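You operate a simulated robot arm through the tools that you are given. There is no shell and no other tool.

You run a simulated robot arm. Do the job below in one go: nothing can be reset, and whatever is moved stays where it is left.

JOB
Wind a noodle nest on the spool and stand it back in its holder.
Fine: seat it in the grey collar and turn the green knob to STOP.
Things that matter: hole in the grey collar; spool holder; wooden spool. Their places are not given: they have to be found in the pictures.

The check looks at the end state, three seconds after you hand in, the way a careful person would. Anything else that was tipped, shoved, dropped, spilled or broken makes it a failure.

ROBOT AND FRAMES
A 7-joint arm with a three-finger gripper, fixed in place. Base frame: the origin is on the floor under the middle of its stand, x ahead of it, y to its left, z up; the work surface is at about z = 0.8. Readings come in m, rad, newtons and seconds.
It reaches about 1.342 m from its shoulder. Its first joint turns from -2.897 to 2.897 rad. Payload 2.69 kg.
The tool frame sits at the grasp point between the pads (the TCP): z along the fingers, y along the line on which they close. The tips reach 0.03 m beyond it. The gripper opens to 0.128 m; its body begins 0.117 m behind the TCP.
Orientation is that of the tool frame in the base frame, as a unit quaternion [w, x, y, z]. With the fingers straight down and closing along the base's y, the tool's x points along the base's -x, its y along +y and its z along -z.

CONTROLS
- The arm moves only by the tool send_rows. Its argument "rows" is a list that holds one entry, the list of rows, each a list of 7 numbers: the shift along the base's x, y, z in m, then the turn, a rotation vector about the base's x, y, z in rad, then the finger opening in m, from 0 to 0.128. In form: [[[tx, ty, tz, rx, ry, rz, jaw], ...]]. A call has 1 to 20 rows; each row shifts and turns the commanded pose from where the row before left it. A row lasts 0.2 s, in which the tool goes at most 0.05 m and 0.15 rad; a call with a longer step from one row to the next is refused whole, and so is a gripper value outside its range. A pose out of reach is approached as far as the arm can. The call stops where the force on the tool passes 70 N (or 10 N more than at its start, if that is more) or the arm is blocked; 0.2 s more then pass. Each finger travels about 0.127 m/s and halts on what it meets, pressing with about 29 N; the grip force reading is that of the motor and also rises with nothing between the fingers. The clock runs only during rows and for 0.2 s after the last one: add rows that do not move to give the fingers time. The reply holds the time, the measured pose of the TCP, the force on the tool along the base axes, the opening and the grip force, in the units named above and with some noise, with the torque about the TCP (base axes, N m) and any sound that the robot's microphone picked up.
- Cameras (640 x 400 px; columns grow to the right, rows downward): "scene" is fixed at [0.0479, 0.649, 1.4025]; the picture's right is [-0.33, -0.95, 0.00], its down [-0.46, 0.16, -0.87] and it looks along [0.83, -0.28, -0.48] (base axes); focal length 341 px, centre (320, 200). "wrist" rides on the gripper at [0.058, 0.054, -0.131] in the tool frame; the picture's right is [-0.68, 0.74, 0.00], its down [-0.62, -0.57, -0.55] and it looks along [-0.40, -0.37, 0.84] (tool axes); focal length 234 px, centre (320, 200).
- grab_frame(camera): a new picture of that camera. No time passes.
- raise_lower(by): moves the trunk up (or, below 0, down) by that many m; the arm rides with it, the base frame stays. It gives what a move gives, with no picture.
- point_at(camera, pixels): for up to 12 pixels [column, row] of the newest picture of that camera ("zoom" is the newest enlarged one), the place [x, y, z] in the base frame of the surface seen there, good to about 0.003 m. No time passes.
- close_up(camera, box): a new picture of the part [left, top, right, bottom] of that camera's present view, enlarged. No time passes.
- job_done(): hands the job in; it is judged then, once.

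Open the gripper and draw the arm clear of the work before you hand the job in, unless the task says otherwise.

The tools are called after "Emit:" as name(argument=value, ...) on one line, values as JSON. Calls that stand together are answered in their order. send_rows: Moves the arm, as the interface text tells. Its arguments: {"type":"object","properties":{"rows":{"type":"array","items":{"type":"array","items":{"type":"array","items":{"type":"number"}}}}},"required":["rows"]} The other tools are called the same way: raise_lower (by) moves the trunk up or down; grab_frame (camera) takes a picture; point_at (camera, pixels) gives the place of the surface under pixels of a picture; close_up (camera, box) takes an enlarged picture of a part of a camera's view; job_done () hands the job in.

At the start:

```text
time_s: 0.0
eef_pos: [0.621, 0.3182, 1.1276]
orientation: [0.001, 0.0, 1.0, -0.001]
ft_force: [0.3, 0.1, 0.2]
wrist_torque: [0.0, 0.01, 0.0]
finger_gap: 0.1277
finger_force: 0.1
trunk travel left (down, up): [-0.15, 0.2]
```

scene: 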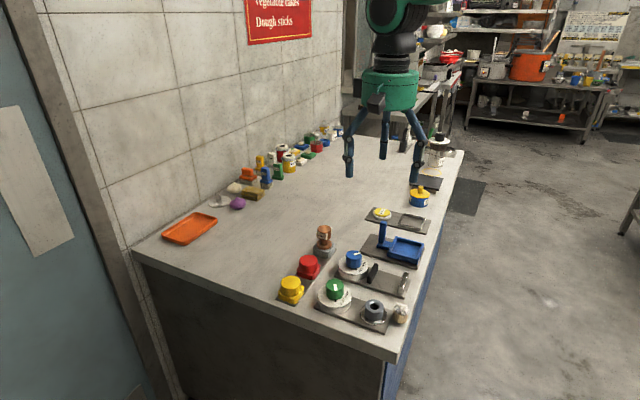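
wrist: 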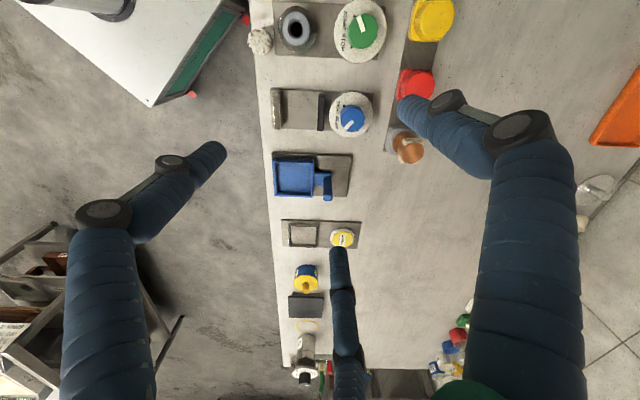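

The scene shows a bench with several stations; the grey collar seems to be near (375,308) and the green knob at (335,290). I take enlarged pictures to find the spool, its holder and the dial labels.

Emit:
close_up(camera="scene", box=[260, 220, 440, 340])

Emit:
close_up(camera="wrist", box=[240, 0, 460, 140])

Emit:
close_up(camera="wrist", box=[240, 130, 460, 400])

```text
3.33 times, centred on (350, 280) of scene
```

zoom: 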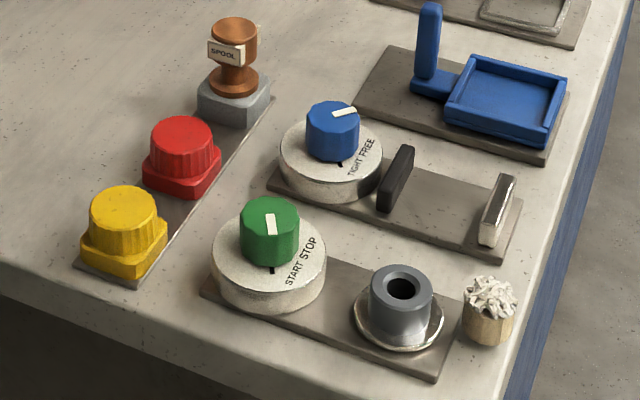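

```text
2.86 times, centred on (350, 70) of wrist
```

zoom: 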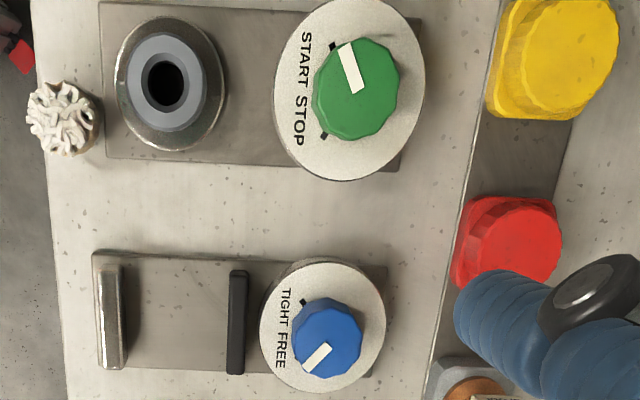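

```text
1.48 times, centred on (350, 265) of wrist
```

zoom: 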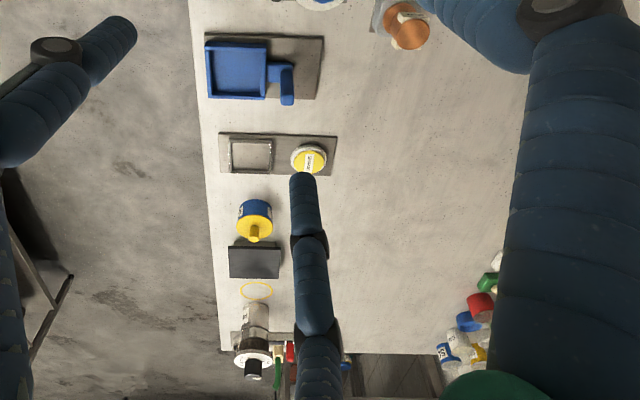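

The wooden spool with a "SPOOL" tag stands in a grey block near zoom (233,60), and the grey collar is at zoom (400,295) beside a green knob with START and STOP marks. I zoom in on each part and measure.

Emit:
close_up(camera="scene", box=[296, 216, 352, 251])

Emit:
close_up(camera="scene", box=[310, 270, 420, 338])

```text
11.43 times, centred on (324, 234) of scene
```

zoom: 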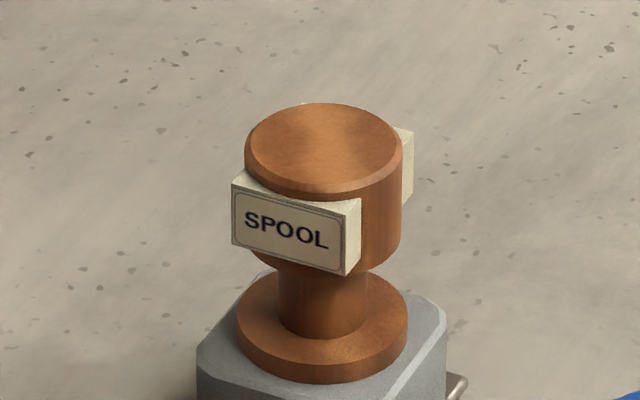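

```text
5.82 times, centred on (365, 304) of scene
```

zoom: 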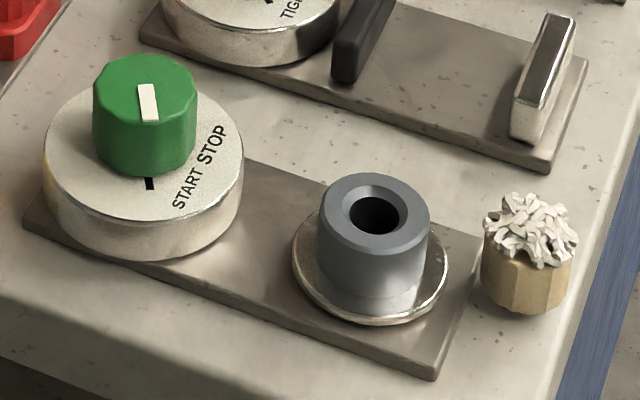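

This zoom shows the collar's hole at (375,213) and the green knob with its pointer at (147,102). I measure the knob and collar points.

Emit:
point_at(camera="zoom", pixels=[[143, 85], [150, 118], [100, 85], [190, 85], [145, 60], [148, 183], [325, 215], [422, 215], [375, 178], [375, 245], [375, 210], [70, 150]])

Emit:
close_up(camera="wrist", box=[320, 0, 400, 50])

```text
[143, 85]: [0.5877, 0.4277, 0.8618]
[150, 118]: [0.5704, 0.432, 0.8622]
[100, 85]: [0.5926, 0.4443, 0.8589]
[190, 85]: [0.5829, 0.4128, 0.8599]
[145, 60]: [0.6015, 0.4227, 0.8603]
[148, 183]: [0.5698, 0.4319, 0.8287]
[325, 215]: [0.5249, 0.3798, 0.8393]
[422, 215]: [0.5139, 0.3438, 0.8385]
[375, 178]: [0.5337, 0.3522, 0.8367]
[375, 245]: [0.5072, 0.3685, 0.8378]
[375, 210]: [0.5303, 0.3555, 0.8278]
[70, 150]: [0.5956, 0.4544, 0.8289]
```

```text
8.00 times, centred on (360, 25) of wrist
```

zoom: 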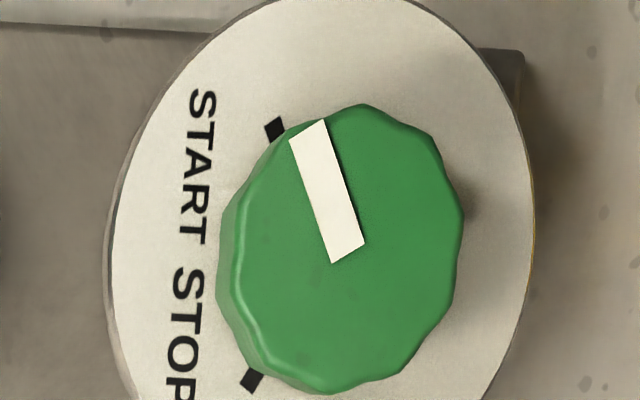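

In the wrist zoom the pointer runs from (348,253) to (307,130), close to the START tick at (275,130), and the STOP tick is at (252,382). I measure these, and look at the spool with another zoom.

Emit:
point_at(camera="zoom", pixels=[[348, 250], [310, 133], [275, 130], [252, 382], [360, 110], [455, 225], [330, 385], [228, 240], [340, 245], [200, 150], [185, 330], [500, 200]])

Emit:
close_up(camera="wrist", box=[244, 0, 340, 60])

```text
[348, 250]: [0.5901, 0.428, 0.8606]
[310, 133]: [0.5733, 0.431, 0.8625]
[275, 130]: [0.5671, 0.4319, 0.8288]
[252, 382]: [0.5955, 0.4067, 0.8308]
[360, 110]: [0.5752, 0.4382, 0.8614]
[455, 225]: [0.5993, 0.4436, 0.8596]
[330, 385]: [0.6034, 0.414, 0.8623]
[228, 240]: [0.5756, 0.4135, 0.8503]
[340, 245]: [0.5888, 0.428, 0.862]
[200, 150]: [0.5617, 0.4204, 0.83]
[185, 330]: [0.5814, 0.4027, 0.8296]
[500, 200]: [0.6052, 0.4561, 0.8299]
```

```text
6.67 times, centred on (292, 30) of wrist
```

zoom: 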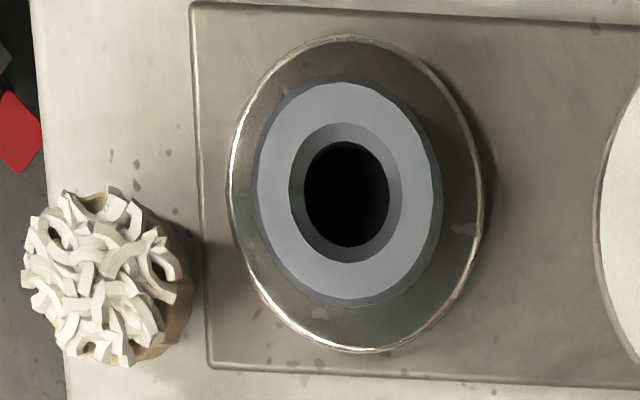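

The pointer is at about 167° around the knob centre (0.589,0.427) with STOP at about 288°, so it needs about 120° counter-clockwise. Now I measure the collar, cup and the spool.

Emit:
point_at(camera="zoom", pixels=[[347, 82], [347, 303], [258, 190], [440, 190], [347, 125], [347, 262], [292, 190], [402, 190], [348, 200], [100, 270], [230, 190], [485, 190]])

Emit:
close_up(camera="scene", box=[296, 222, 352, 257])

```text
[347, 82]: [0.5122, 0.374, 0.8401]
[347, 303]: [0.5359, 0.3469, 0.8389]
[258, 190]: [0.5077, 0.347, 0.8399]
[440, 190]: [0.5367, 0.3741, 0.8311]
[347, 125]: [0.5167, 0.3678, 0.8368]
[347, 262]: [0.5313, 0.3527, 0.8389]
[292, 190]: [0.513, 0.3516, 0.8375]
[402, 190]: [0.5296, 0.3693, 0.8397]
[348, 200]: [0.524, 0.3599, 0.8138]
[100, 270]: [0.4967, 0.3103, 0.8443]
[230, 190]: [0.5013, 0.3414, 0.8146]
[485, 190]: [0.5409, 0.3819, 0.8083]
```

```text
11.43 times, centred on (324, 240) of scene
```

zoom: 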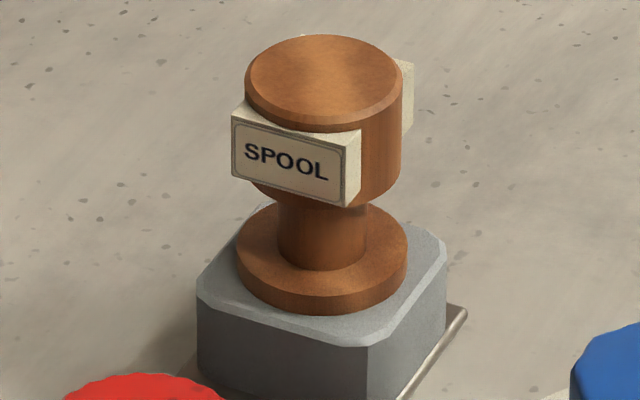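

Collar centre is about (0.5226,0.3605), top at z≈0.839, hole radius about 0.009. Now I measure spool, flange and holder in this zoom.

Emit:
point_at(camera="zoom", pixels=[[323, 75], [260, 75], [390, 75], [323, 42], [323, 115], [240, 140], [350, 165], [380, 140], [323, 225], [250, 255], [323, 290], [400, 250]])

Emit:
point_at(camera="zoom", pixels=[[205, 290], [365, 340], [440, 250], [225, 250], [290, 250], [360, 250], [405, 65], [410, 100], [240, 120], [355, 135], [250, 310], [395, 190]])

```text
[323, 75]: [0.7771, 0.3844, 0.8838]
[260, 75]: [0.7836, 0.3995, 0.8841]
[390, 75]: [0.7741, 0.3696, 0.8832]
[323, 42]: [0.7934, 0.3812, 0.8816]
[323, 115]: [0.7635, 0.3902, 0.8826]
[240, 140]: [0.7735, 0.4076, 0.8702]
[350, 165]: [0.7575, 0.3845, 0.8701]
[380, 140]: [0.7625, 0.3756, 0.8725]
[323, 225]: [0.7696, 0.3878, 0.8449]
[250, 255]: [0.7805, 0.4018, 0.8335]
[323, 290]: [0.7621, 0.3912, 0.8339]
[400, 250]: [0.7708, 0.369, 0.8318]
```

```text
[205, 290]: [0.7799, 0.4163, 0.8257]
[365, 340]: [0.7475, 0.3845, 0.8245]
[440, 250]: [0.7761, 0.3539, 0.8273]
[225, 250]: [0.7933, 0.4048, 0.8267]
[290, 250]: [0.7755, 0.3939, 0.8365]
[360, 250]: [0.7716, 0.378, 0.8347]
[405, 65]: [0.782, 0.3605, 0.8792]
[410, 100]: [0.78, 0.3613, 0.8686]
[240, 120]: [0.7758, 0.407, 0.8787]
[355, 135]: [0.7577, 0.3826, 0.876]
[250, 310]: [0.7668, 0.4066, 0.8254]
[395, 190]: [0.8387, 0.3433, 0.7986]
```

The spool handle is centred near (0.7785,0.385) with its top at z≈0.883, tags facing ±(-0.82,0.57), the flange top at 0.834 and the holder top at 0.826. Before approaching I close the fingers partway in free air to learn their shape.

Emit:
send_rows(rows=[[[0, 0, 0, 0, 0, 0, 0.06], [0, 0, 0, 0, 0, 0, 0.06], [0, 0, 0, 0, 0, 0, 0.06], [0, 0, 0, 0, 0, 0, 0.06]]])

Emit:
grab_frame(camera="wrist")

Emit:
grab_frame(camera="scene")

```text
time_s: 1.0
eef_pos: [0.6208, 0.3191, 1.1279]
orientation: [0.0, 0.0, 1.0, 0.0]
ft_force: [-0.5, 0.3, -0.4]
wrist_torque: [0.0, 0.02, -0.02]
finger_gap: 0.0601
finger_force: 0.2
trunk travel left (down, up): [-0.15, 0.2]
```

```text
taken
```

wrist: 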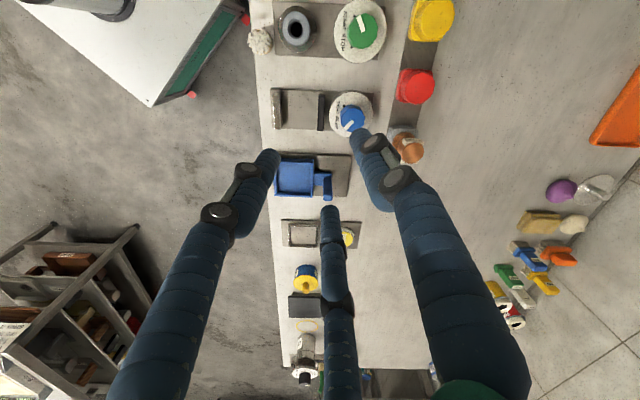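

```text
taken
```

scene: 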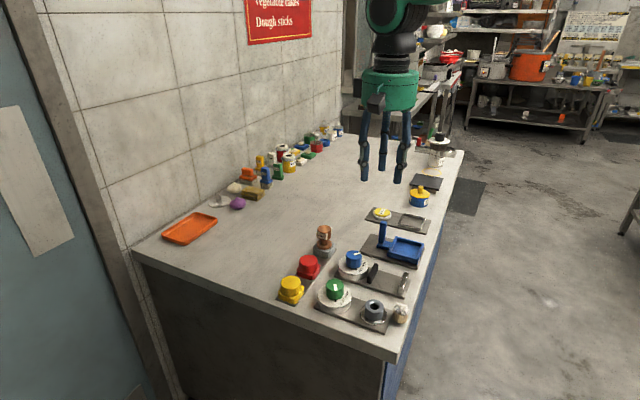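

At 0.06 opening the three fingertips sit radially around the TCP, one along tool +y and two at ±120°. I measure the neighbours (red, yellow, blue knobs, cup) for clearance.

Emit:
close_up(camera="scene", box=[270, 220, 430, 330])

Emit:
point_at(camera="scene", pixels=[[308, 262], [317, 262], [308, 270], [291, 283], [354, 257], [372, 268], [400, 310], [400, 317], [403, 282], [336, 250], [313, 248], [384, 229]])

```text
3.64 times, centred on (350, 275) of scene
```

zoom: 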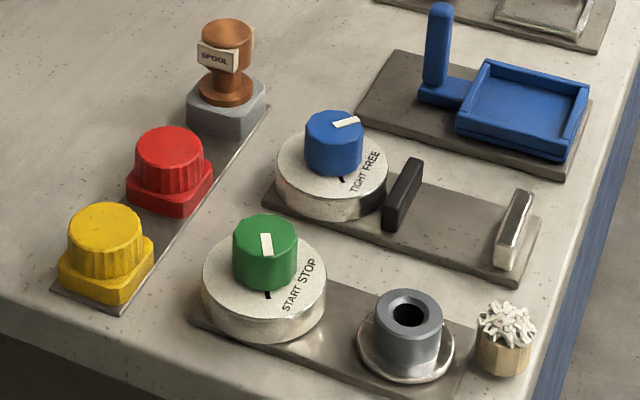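

```text
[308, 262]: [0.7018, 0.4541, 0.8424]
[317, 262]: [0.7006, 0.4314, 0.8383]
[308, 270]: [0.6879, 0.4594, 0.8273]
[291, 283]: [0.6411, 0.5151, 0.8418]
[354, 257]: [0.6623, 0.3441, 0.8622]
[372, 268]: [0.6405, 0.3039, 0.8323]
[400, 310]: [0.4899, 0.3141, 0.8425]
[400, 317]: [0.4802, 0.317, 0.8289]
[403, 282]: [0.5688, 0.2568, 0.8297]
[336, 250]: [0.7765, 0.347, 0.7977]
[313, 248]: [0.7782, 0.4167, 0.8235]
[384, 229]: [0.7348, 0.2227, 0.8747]
```

Neighbours: red top near (0.708,0.448,0.842), blue knob near (0.665,0.343,0.862), cup near (0.492,0.312); all are over 9 cm from the spool except none close. I move above the spool at z≈1.0 while yawing −0.61 rad so the finger 1 faces a bare side of the handle.

Emit:
send_rows(rows=[[[0.0263, 0.011, -0.0213, 0, 0, -0.1018, 0.06], [0.0263, 0.011, -0.0213, 0, 0, -0.1018, 0.06], [0.0263, 0.011, -0.0213, 0, 0, -0.1018, 0.06], [0.0263, 0.011, -0.0213, 0, 0, -0.1018, 0.06], [0.0263, 0.011, -0.0213, 0, 0, -0.1018, 0.06], [0.0263, 0.011, -0.0213, 0, 0, -0.1018, 0.06], [0, 0, 0, 0, 0, 0, 0.06], [0, 0, 0, 0, 0, 0, 0.06]]])

Emit:
grab_frame(camera="wrist")

Emit:
grab_frame(camera="scene")

```text
time_s: 2.8
eef_pos: [0.7767, 0.3868, 1.0016]
orientation: [0.0, 0.301, 0.954, 0.0]
ft_force: [0.5, -0.3, -0.8]
wrist_torque: [0.0, -0.03, 0.0]
finger_gap: 0.0598
finger_force: 0.0
trunk travel left (down, up): [-0.15, 0.2]
```

```text
taken
```

wrist: 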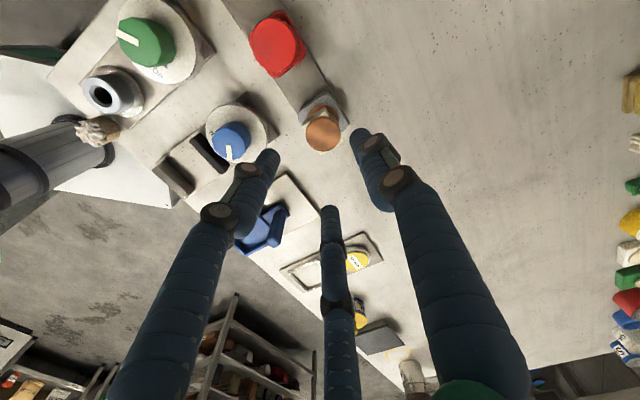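

```text
taken
```

scene: 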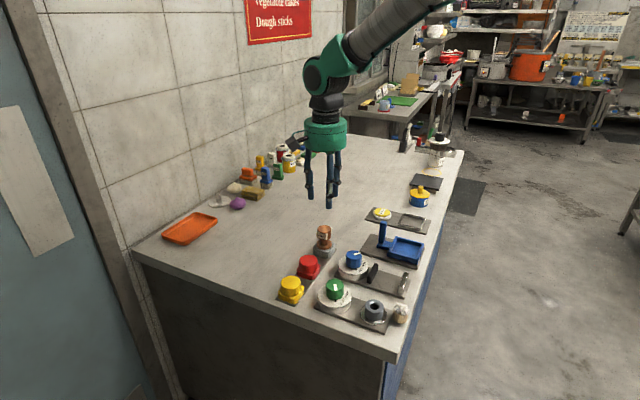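

The spool appears at wrist (323,132), between the fingers' directions. I zoom on it and measure the top outline from above.

Emit:
close_up(camera="wrist", box=[280, 85, 368, 140])

```text
7.27 times, centred on (324, 112) of wrist
```

zoom: 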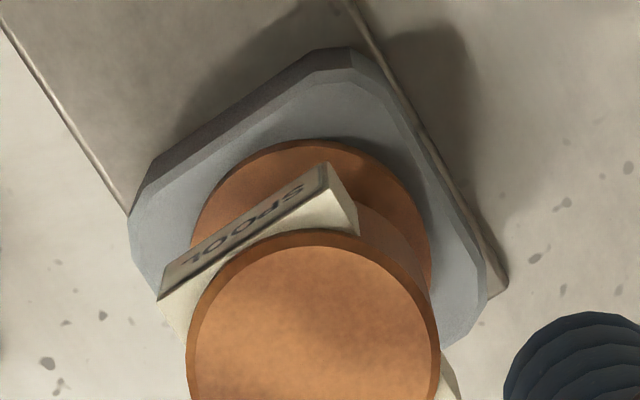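

Emit:
close_up(camera="wrist", box=[284, 95, 364, 160])

```text
6.15 times, centred on (324, 128) of wrist
```

zoom: 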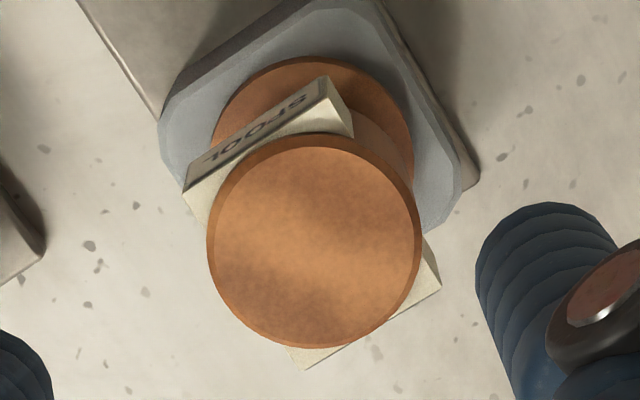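

The handle's top disk is centred near zoom (314,244) with tags at both sides. I measure its rim, tags and the holder corners.

Emit:
point_at(camera="zoom", pixels=[[219, 245], [408, 245], [314, 152], [314, 338], [314, 245], [345, 120], [195, 200], [435, 270], [310, 355], [230, 110], [400, 110], [450, 200]])

```text
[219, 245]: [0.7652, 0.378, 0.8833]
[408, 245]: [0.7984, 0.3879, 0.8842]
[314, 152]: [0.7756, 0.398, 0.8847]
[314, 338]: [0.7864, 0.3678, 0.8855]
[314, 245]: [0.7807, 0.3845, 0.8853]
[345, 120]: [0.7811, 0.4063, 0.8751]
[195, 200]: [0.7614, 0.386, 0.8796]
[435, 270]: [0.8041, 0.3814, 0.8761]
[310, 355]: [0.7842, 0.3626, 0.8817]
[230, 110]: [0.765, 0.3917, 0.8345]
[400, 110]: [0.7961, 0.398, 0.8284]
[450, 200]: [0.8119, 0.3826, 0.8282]
```

Both cameras average to a spool centre of about (0.780,0.384) with top at z≈0.884. I open slightly to 0.07 and descend to z≈0.93 first to check alignment.

Emit:
send_rows(rows=[[[0.001, 0, -0.025, 0, 0, 0, 0.07], [0, 0, -0.025, 0, 0, 0, 0.07], [0, 0, -0.02, 0, 0, 0, 0.07], [0, 0, 0, 0, 0, 0, 0.07], [0, 0, 0, 0, 0, 0, 0.07]]])

Emit:
grab_frame(camera="wrist")

Emit:
close_up(camera="scene", box=[280, 170, 376, 260])

```text
time_s: 4.0
eef_pos: [0.779, 0.3857, 0.9318]
orientation: [0.0, 0.301, 0.954, 0.0]
ft_force: [-0.1, 0.6, -0.2]
wrist_torque: [-0.03, 0.03, 0.02]
finger_gap: 0.07
finger_force: 0.0
trunk travel left (down, up): [-0.15, 0.2]
```

```text
taken
```

wrist: 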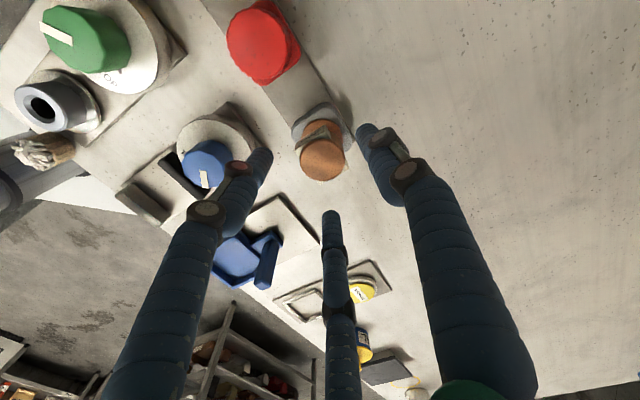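

```text
4.44 times, centred on (328, 215) of scene
```

zoom: 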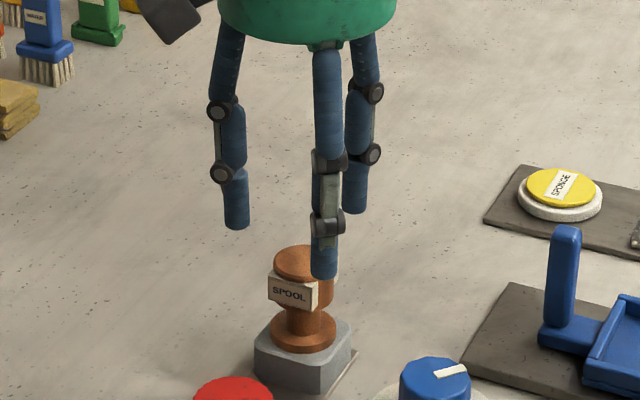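

The fingers straddle the spool well; the spool top is at wrist (322,158). I zoom for a more exact centre before the final descent.

Emit:
close_up(camera="wrist", box=[280, 100, 376, 190])

Emit:
point_at(camera="wrist", pixels=[[303, 159], [342, 159], [322, 141], [322, 177], [322, 159]])

```text
4.44 times, centred on (328, 145) of wrist
```

zoom: 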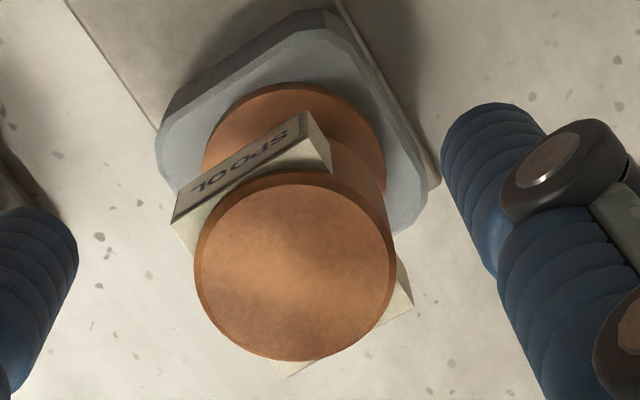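

```text
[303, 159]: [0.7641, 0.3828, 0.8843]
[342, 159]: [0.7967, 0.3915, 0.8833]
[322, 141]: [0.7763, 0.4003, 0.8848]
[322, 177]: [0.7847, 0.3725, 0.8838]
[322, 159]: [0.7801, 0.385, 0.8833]
```

The refined centre is about (0.7803,0.3860), within 2 mm of the TCP axis. I shift 1 mm in x and y and descend so the TCP reaches z≈0.873, keeping the fingers open at 0.07.

Emit:
send_rows(rows=[[[0.001, 0.001, -0.012, 0, 0, 0, 0.07], [0, 0, -0.015, 0, 0, 0, 0.07], [0, 0, -0.015, 0, 0, 0, 0.07], [0, 0, -0.015, 0, 0, 0, 0.07], [0, 0, 0, 0, 0, 0, 0.07], [0, 0, 0, 0, 0, 0, 0.07]]])

Emit:
grab_frame(camera="wrist")

Emit:
close_up(camera="scene", box=[280, 190, 376, 260])

```text
time_s: 5.4
eef_pos: [0.7811, 0.3863, 0.8719]
orientation: [0.001, 0.301, 0.954, 0.0]
ft_force: [0.4, 0.4, 0.2]
wrist_torque: [-0.02, -0.04, -0.02]
finger_gap: 0.0697
finger_force: 0.1
trunk travel left (down, up): [-0.15, 0.2]
```

```text
taken
```

wrist: 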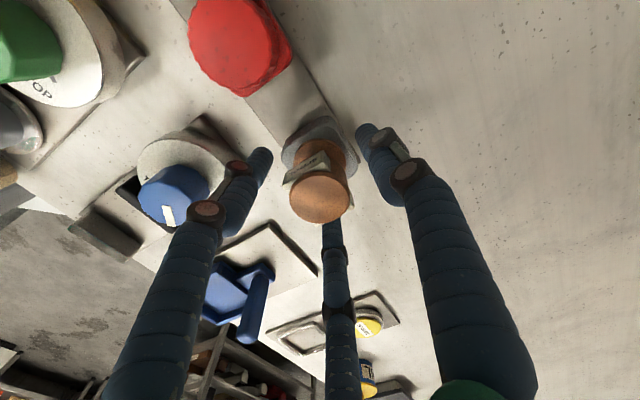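

```text
5.71 times, centred on (328, 225) of scene
```

zoom: 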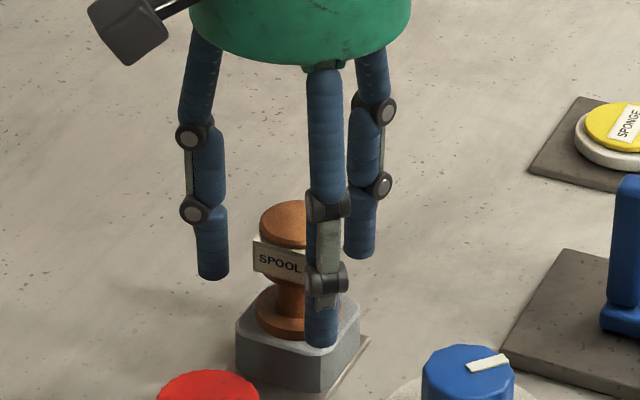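

The spool is centred between the fingers (top at wrist (319,197), TCP axis expected at (319,202)). I shift 2 mm in +y and close the fingers on the handle.

Emit:
send_rows(rows=[[[0, 0.002, 0, 0, 0, 0, 0.07], [0, 0, 0, 0, 0, 0, 0.05], [0, 0, 0, 0, 0, 0, 0.03], [0, 0, 0, 0, 0, 0, 0.01], [0, 0, 0, 0, 0, 0, 0.0], [0, 0, 0, 0, 0, 0, 0.0]]])

Emit:
grab_frame(camera="wrist")

Emit:
close_up(camera="scene", box=[280, 190, 376, 260])

```text
time_s: 6.8
eef_pos: [0.7813, 0.3873, 0.8729]
orientation: [0.0, 0.301, 0.954, 0.0]
ft_force: [-0.2, -1.2, 0.2]
wrist_torque: [0.0, -0.01, -0.04]
finger_gap: 0.0359
finger_force: 29.1
trunk travel left (down, up): [-0.15, 0.2]
```

```text
taken
```

wrist: 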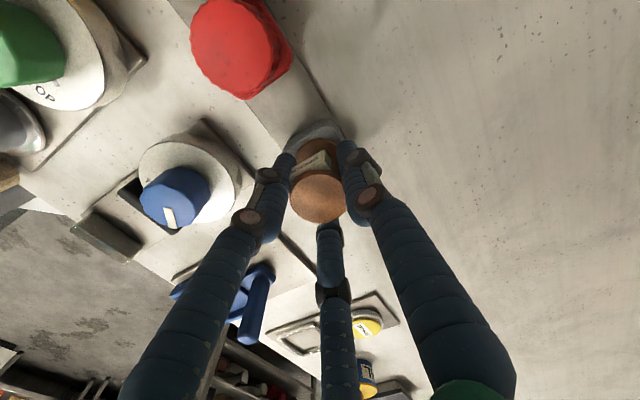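

```text
5.71 times, centred on (328, 225) of scene
```

zoom: 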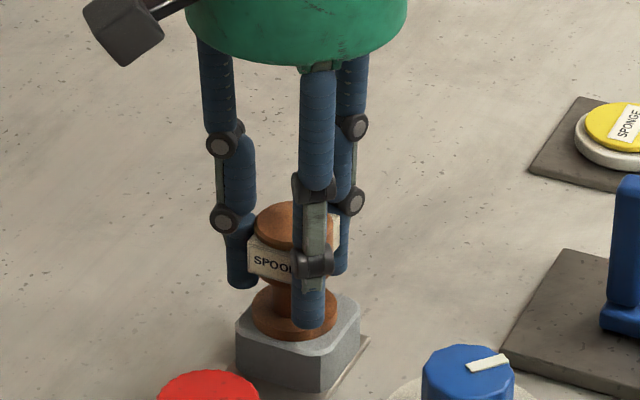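

The grip holds at gap 0.0359 with 29 N on the handle. I lift straight up by about 9 cm, slowly at first.

Emit:
send_rows(rows=[[[0, 0, 0.006, 0, 0, 0, 0.0], [0, 0, 0.008, 0, 0, 0, 0.0], [0, 0, 0.01, 0, 0, 0, 0.0], [0, 0, 0.016, 0, 0, 0, 0.0], [0, 0, 0.02, 0, 0, 0, 0.0], [0, 0, 0.03, 0, 0, 0, 0.0], [0, 0, 0, 0, 0, 0, 0.0], [0, 0, 0, 0, 0, 0, 0.0]]])

Emit:
grab_frame(camera="wrist")

Emit:
close_up(camera="scene", box=[270, 150, 386, 260])

```text
time_s: 8.6
eef_pos: [0.7831, 0.3871, 0.9639]
orientation: [0.0, 0.301, 0.954, 0.0]
ft_force: [0.2, 1.0, -1.3]
wrist_torque: [0.01, 0.0, -0.02]
finger_gap: 0.0359
finger_force: 29.4
trunk travel left (down, up): [-0.15, 0.2]
```

```text
taken
```

wrist: 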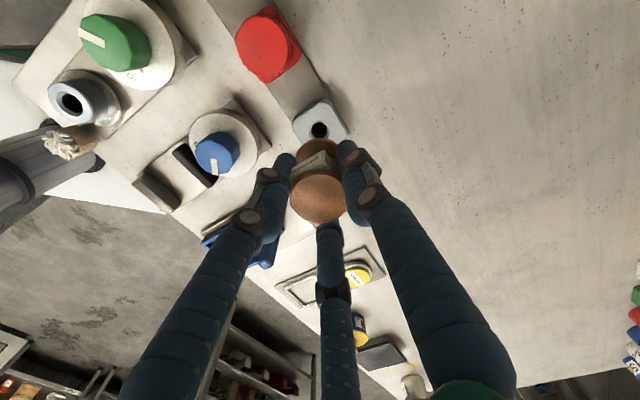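

```text
3.64 times, centred on (328, 205) of scene
```

zoom: 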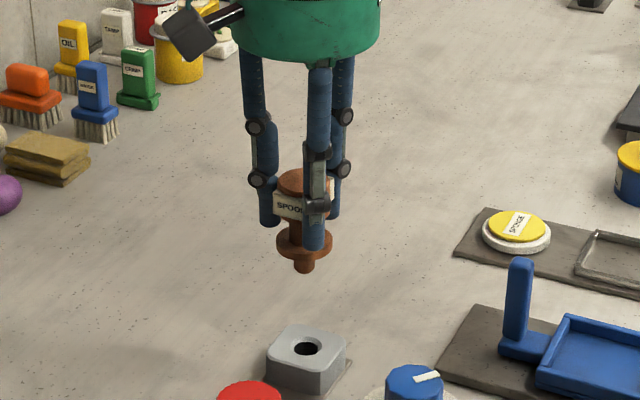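

The spool came out cleanly, with a short peg under its flange, and the holder hole is visible. I zoom to measure the peg and the holder hole.

Emit:
close_up(camera="scene", box=[306, 190, 346, 230])

Emit:
point_at(camera="zoom", pixels=[[200, 200], [320, 200]])

```text
10.00 times, centred on (326, 210) of scene
```

zoom: 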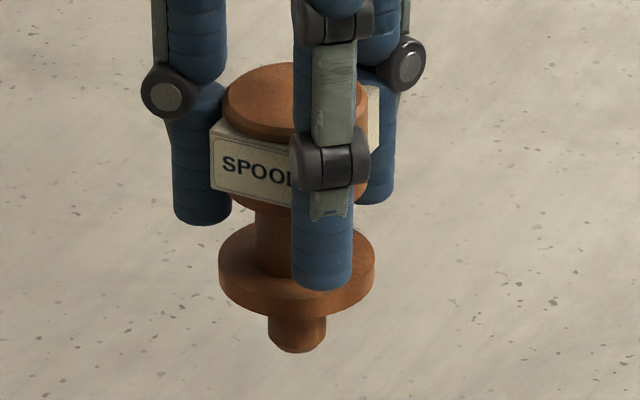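

```text
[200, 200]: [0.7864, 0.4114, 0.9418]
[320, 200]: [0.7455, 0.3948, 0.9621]
```

The peg is about 0.014 m wide with a bevelled tip. I measure peg bottom, flange and handle points in this zoom.

Emit:
point_at(camera="zoom", pixels=[[297, 348], [297, 325], [272, 325], [322, 325], [297, 312], [225, 265], [368, 275], [270, 75], [235, 90], [340, 310], [290, 345], [305, 345]])

Emit:
close_up(camera="wrist", box=[290, 90, 354, 150])

```text
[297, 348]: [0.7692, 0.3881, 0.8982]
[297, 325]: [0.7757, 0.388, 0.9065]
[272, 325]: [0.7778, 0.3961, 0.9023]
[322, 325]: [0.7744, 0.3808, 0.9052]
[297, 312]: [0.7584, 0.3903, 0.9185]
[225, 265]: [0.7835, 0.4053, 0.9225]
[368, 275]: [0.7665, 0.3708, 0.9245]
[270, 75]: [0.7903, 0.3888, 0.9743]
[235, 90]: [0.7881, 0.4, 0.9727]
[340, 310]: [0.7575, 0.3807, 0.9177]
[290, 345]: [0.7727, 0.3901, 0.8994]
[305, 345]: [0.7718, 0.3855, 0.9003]
```

```text
6.67 times, centred on (322, 120) of wrist
```

zoom: 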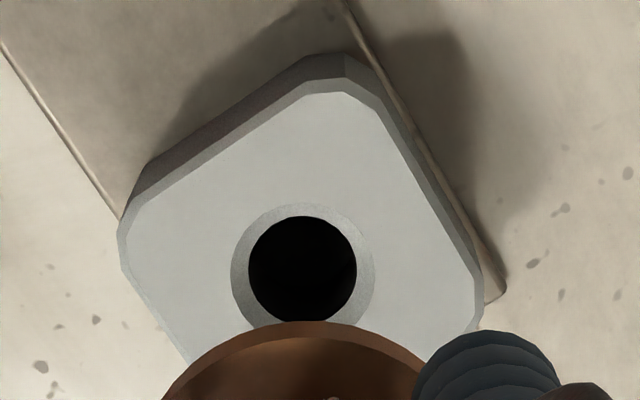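

I measure the holder's hole ring for the later return.

Emit:
point_at(camera="zoom", pixels=[[238, 265], [368, 265], [301, 206], [262, 315], [344, 312], [302, 268], [225, 265], [382, 265]])

Emit:
close_up(camera="scene", box=[330, 225, 370, 265])

Emit:
close_up(camera="scene", box=[300, 228, 352, 262])

```text
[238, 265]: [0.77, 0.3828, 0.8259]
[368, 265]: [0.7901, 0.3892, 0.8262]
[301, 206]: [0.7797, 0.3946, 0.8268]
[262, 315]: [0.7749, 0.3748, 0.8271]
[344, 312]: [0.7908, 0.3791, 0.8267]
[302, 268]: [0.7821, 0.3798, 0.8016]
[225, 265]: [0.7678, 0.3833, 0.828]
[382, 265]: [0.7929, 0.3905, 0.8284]
```

```text
10.00 times, centred on (350, 245) of scene
```

zoom: 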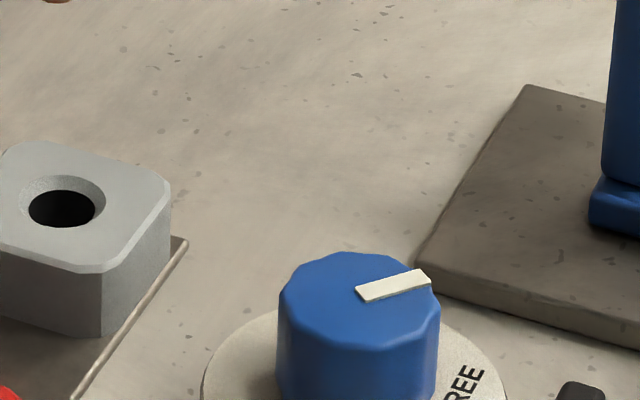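

```text
11.76 times, centred on (326, 245) of scene
```

zoom: 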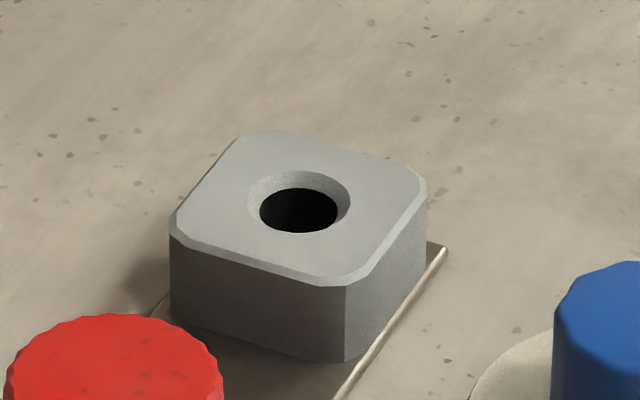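

I measure the holder hole in this scene zoom with points just outside its ring, then do the same for the collar so the relative shift is precise.

Emit:
point_at(camera="zoom", pixels=[[244, 202], [354, 202], [299, 168], [299, 238]])

Emit:
close_up(camera="scene", box=[349, 290, 401, 324])

```text
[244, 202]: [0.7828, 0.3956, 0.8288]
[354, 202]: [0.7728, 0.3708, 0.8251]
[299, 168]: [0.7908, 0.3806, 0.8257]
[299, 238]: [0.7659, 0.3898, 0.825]
```

```text
11.76 times, centred on (375, 307) of scene
```

zoom: 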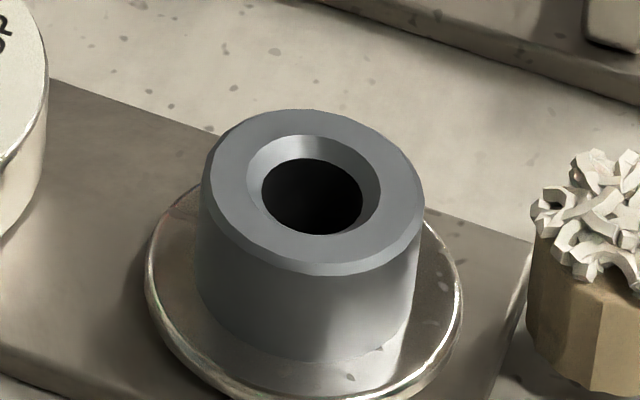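

Emit:
point_at(camera="zoom", pixels=[[242, 186], [386, 186], [314, 129], [314, 242], [205, 190], [422, 190], [314, 112], [314, 262]])

Emit:
close_up(camera="wrist", box=[30, 70, 130, 140])

```text
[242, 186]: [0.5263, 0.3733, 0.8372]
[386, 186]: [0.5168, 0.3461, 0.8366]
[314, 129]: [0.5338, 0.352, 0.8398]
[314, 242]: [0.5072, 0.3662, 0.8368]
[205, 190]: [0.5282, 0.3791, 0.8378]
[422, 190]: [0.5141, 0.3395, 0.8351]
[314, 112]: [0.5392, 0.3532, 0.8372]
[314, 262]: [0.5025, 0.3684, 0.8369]
```

```text
5.71 times, centred on (80, 105) of wrist
```

zoom: 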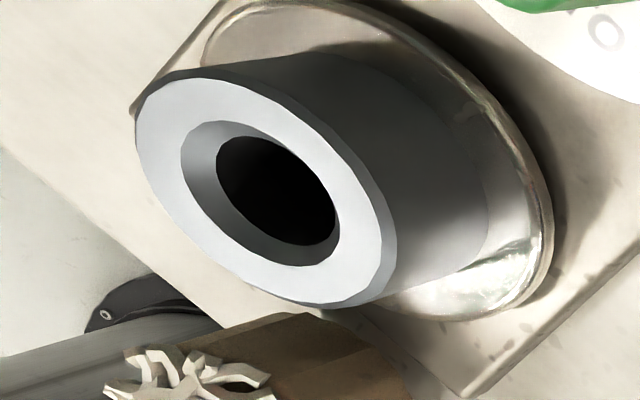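

Relative shift from holder to collar is about (-0.2575,-0.024). I carry the spool over at this height (peg bottom at ≈0.90, obstacles top 0.862) keeping the orientation.

Emit:
send_rows(rows=[[[-0.02, -0.002, 0.01, 0, 0, 0, 0.0], [-0.0325, -0.003, 0, 0, 0, 0, 0.0], [-0.0325, -0.003, 0, 0, 0, 0, 0.0], [-0.0325, -0.003, 0, 0, 0, 0, 0.0], [-0.0325, -0.003, 0, 0, 0, 0, 0.0], [-0.0325, -0.003, 0, 0, 0, 0, 0.0], [-0.0325, -0.003, 0, 0, 0, 0, 0.0], [-0.025, -0.002, 0, 0, 0, 0, 0.0], [-0.0175, -0.002, 0, 0, 0, 0, 0.0], [0, 0, 0, 0, 0, 0, 0.0], [0, 0, 0, 0, 0, 0, 0.0]]])

Emit:
grab_frame(camera="wrist")

Emit:
grab_frame(camera="scene")

```text
time_s: 11.0
eef_pos: [0.5236, 0.3623, 0.9733]
orientation: [0.001, 0.3, 0.954, 0.0]
ft_force: [-0.6, 0.8, -0.7]
wrist_torque: [0.03, 0.02, 0.0]
finger_gap: 0.0357
finger_force: 29.0
trunk travel left (down, up): [-0.15, 0.2]
```

```text
taken
```

wrist: 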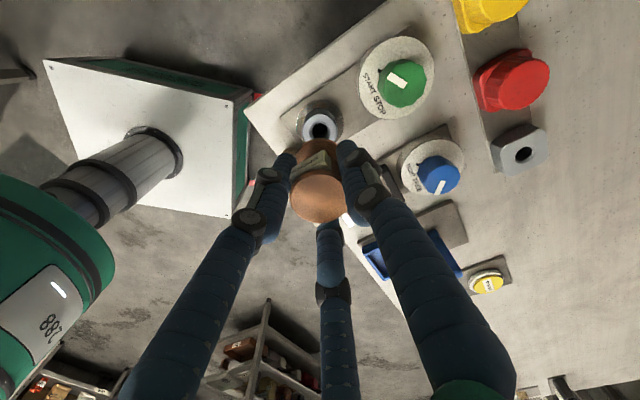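

```text
taken
```

scene: 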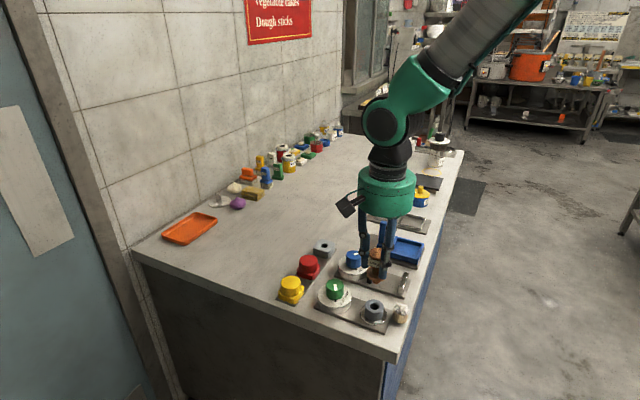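

The collar hole shows right below at wrist (319,127), matching where the holder hole appeared (319,130) when the spool was above it. I zoom for fine alignment.

Emit:
close_up(camera="wrist", box=[290, 90, 354, 150])

Emit:
close_up(camera="scene", box=[330, 230, 430, 330])

```text
6.67 times, centred on (322, 120) of wrist
```

zoom: 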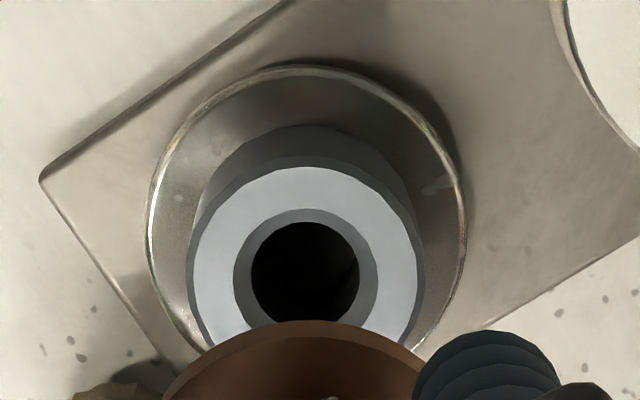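

```text
4.00 times, centred on (380, 280) of scene
```

zoom: 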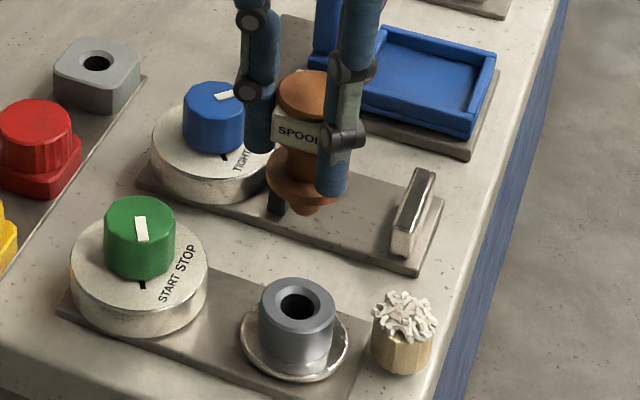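

Alignment error is under 1 mm (hole centre at zoom (305,274) versus expected (302,275)). I lower to just above the chamfer, then slowly insert the peg.

Emit:
send_rows(rows=[[[0.0005, 0, -0.02, 0, 0, 0, 0.0], [0, 0, -0.02, 0, 0, 0, 0.0], [0, 0, -0.015, 0, 0, 0, 0.0], [0, 0, -0.009, 0, 0, 0, 0.0], [0, 0, -0.004, 0, 0, 0, 0.0], [0, 0, -0.003, 0, 0, 0, 0.0], [0, 0, -0.003, 0, 0, 0, 0.0], [0, 0, 0, 0, 0, 0, 0.0]]])

Emit:
close_up(camera="scene", box=[330, 250, 420, 330])

Emit:
close_up(camera="wrist", box=[260, 100, 380, 240])

```text
time_s: 12.8
eef_pos: [0.5228, 0.3627, 0.8979]
orientation: [0.0, 0.301, 0.954, -0.001]
ft_force: [-1.8, -2.3, -1.3]
wrist_torque: [-0.1, 0.05, 0.0]
finger_gap: 0.0359
finger_force: 28.5
trunk travel left (down, up): [-0.15, 0.2]
```

```text
5.00 times, centred on (375, 290) of scene
```

zoom: 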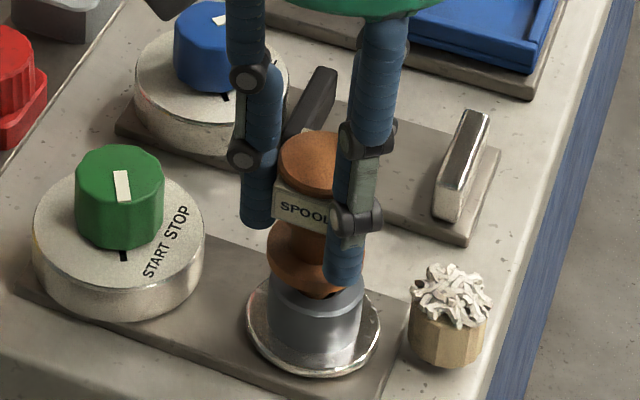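

```text
2.86 times, centred on (320, 170) of wrist
```

zoom: 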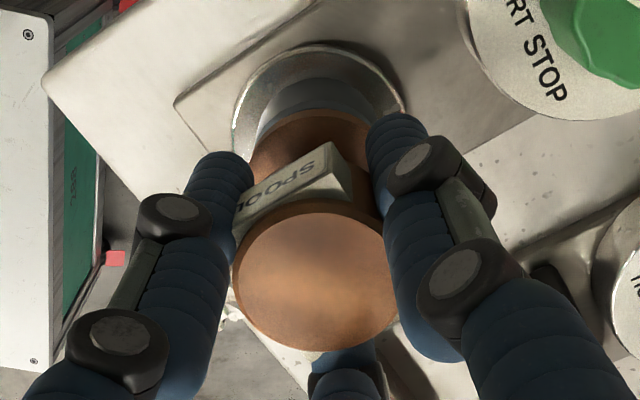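

The peg has entered the collar with only about 3 N sideways. I continue down in small steps towards flange contact at z≈0.885.

Emit:
send_rows(rows=[[[0, 0, -0.003, 0, 0, 0, 0.0], [0, 0, -0.003, 0, 0, 0, 0.0], [0, 0, -0.003, 0, 0, 0, 0.0], [0, 0, -0.003, 0, 0, 0, 0.0], [0, 0, 0, 0, 0, 0, 0.0]]])

Emit:
close_up(camera="scene", box=[330, 250, 420, 330])

```text
time_s: 14.0
eef_pos: [0.5229, 0.3628, 0.8862]
orientation: [0.0, 0.301, 0.954, -0.001]
ft_force: [-8.5, -7.1, 2.1]
wrist_torque: [-0.39, 0.38, -0.03]
finger_gap: 0.0359
finger_force: 29.1
trunk travel left (down, up): [-0.15, 0.2]
```

```text
5.00 times, centred on (375, 290) of scene
```

zoom: 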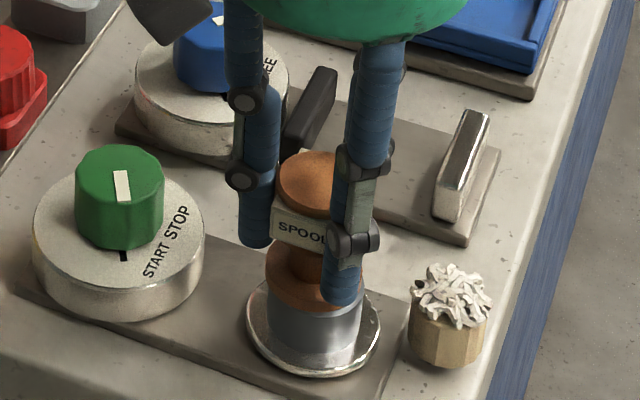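

Sideways force is (-8.5,-7) N, so the spool is about 1 mm off the collar axis. I shift (-1,-1) mm and press down gently to seat.

Emit:
send_rows(rows=[[[-0.001, -0.001, 0, 0, 0, 0, 0.0], [0, 0, -0.001, 0, 0, 0, 0.0], [0, 0, -0.001, 0, 0, 0, 0.0], [0, 0, 0, 0, 0, 0, 0.0]]])

Emit:
close_up(camera="scene", box=[350, 270, 400, 330])

```text
time_s: 15.0
eef_pos: [0.5233, 0.3621, 0.8842]
orientation: [0.0, 0.3, 0.954, 0.0]
ft_force: [-4.6, -3.2, 1.9]
wrist_torque: [-0.16, 0.23, 0.03]
finger_gap: 0.0356
finger_force: 29.2
trunk travel left (down, up): [-0.15, 0.2]
```

```text
6.67 times, centred on (375, 300) of scene
```

zoom: 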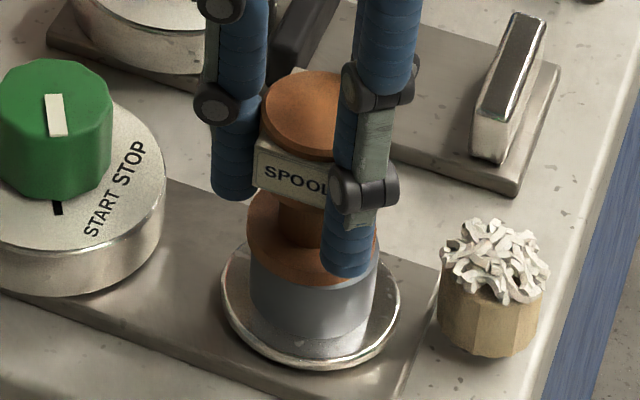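

Vertical force is still only 2 N, so the flange may not touch yet. I go down a few more 1 mm steps with a slight relieving shift.

Emit:
send_rows(rows=[[[-0.0007, -0.0006, -0.001, 0, 0, 0, 0.0], [0, 0, -0.001, 0, 0, 0, 0.0], [0, 0, 0, 0, 0, 0, 0.0]]])

```text
time_s: 15.8
eef_pos: [0.5226, 0.3631, 0.8845]
orientation: [-0.001, 0.301, 0.954, 0.0]
ft_force: [4.5, 0.3, 7.5]
wrist_torque: [0.15, -0.17, -0.02]
finger_gap: 0.0356
finger_force: 29.1
trunk travel left (down, up): [-0.15, 0.2]
```

Fz rose to 7.5 N while z stays at 0.8845: the flange is on the collar. I relieve 1 mm and open the fingers to 0.062 to release.

Emit:
send_rows(rows=[[[0.0003, 0, 0.001, 0, 0, 0, 0.0], [0, 0, 0, 0, 0, 0, 0.04], [0, 0, 0, 0, 0, 0, 0.05], [0, 0, 0, 0, 0, 0, 0.062], [0, 0, 0, 0, 0, 0, 0.062]]])

Emit:
close_up(camera="scene", box=[330, 250, 420, 330])

Emit:
grab_frame(camera="wrist")

```text
time_s: 17.0
eef_pos: [0.5227, 0.3622, 0.8839]
orientation: [0.001, 0.301, 0.954, -0.001]
ft_force: [-0.4, 0.4, -0.2]
wrist_torque: [-0.01, 0.02, 0.0]
finger_gap: 0.062
finger_force: 0.1
trunk travel left (down, up): [-0.15, 0.2]
```

```text
5.00 times, centred on (375, 290) of scene
```

zoom: 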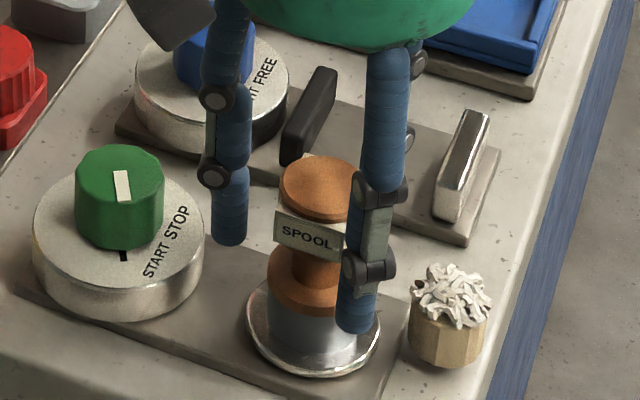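

```text
taken
```

wrist: 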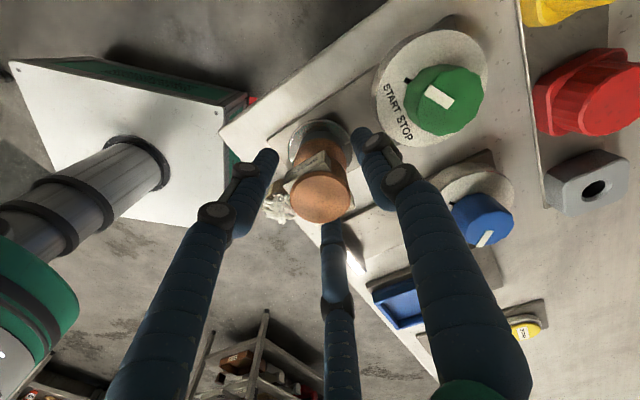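

The spool stands freely in the collar. I retract straight up 9 cm and inspect it.

Emit:
send_rows(rows=[[[0, 0, 0.01, 0, 0, 0, 0.062], [0, 0, 0.02, 0, 0, 0, 0.062], [0, 0, 0.03, 0, 0, 0, 0.062], [0, 0, 0.03, 0, 0, 0, 0.062], [0, 0, 0, 0, 0, 0, 0.062], [0, 0, 0, 0, 0, 0, 0.062]]])

Emit:
close_up(camera="scene", box=[340, 260, 410, 330])

Emit:
close_up(camera="wrist", box=[270, 40, 470, 170])

```text
time_s: 18.4
eef_pos: [0.5227, 0.3619, 0.972]
orientation: [-0.001, 0.3, 0.954, 0.0]
ft_force: [-0.4, 0.0, -0.7]
wrist_torque: [-0.01, -0.02, 0.01]
finger_gap: 0.062
finger_force: 0.1
trunk travel left (down, up): [-0.15, 0.2]
```

```text
5.71 times, centred on (375, 295) of scene
```

zoom: 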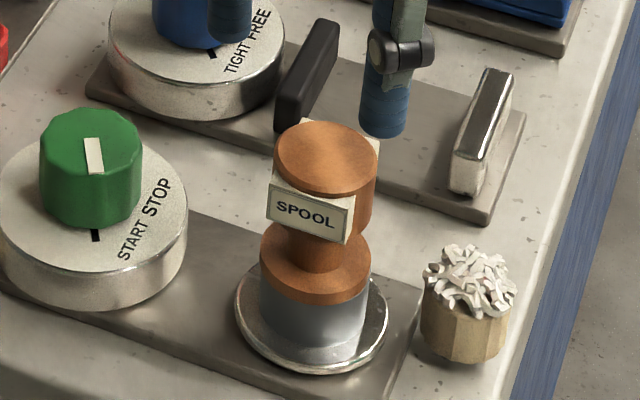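

```text
3.08 times, centred on (370, 105) of wrist
```

zoom: 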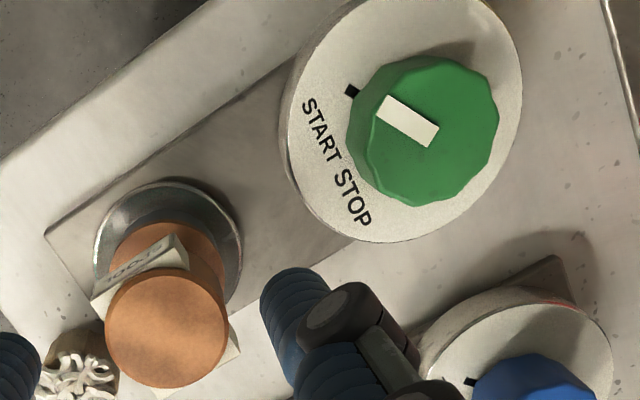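

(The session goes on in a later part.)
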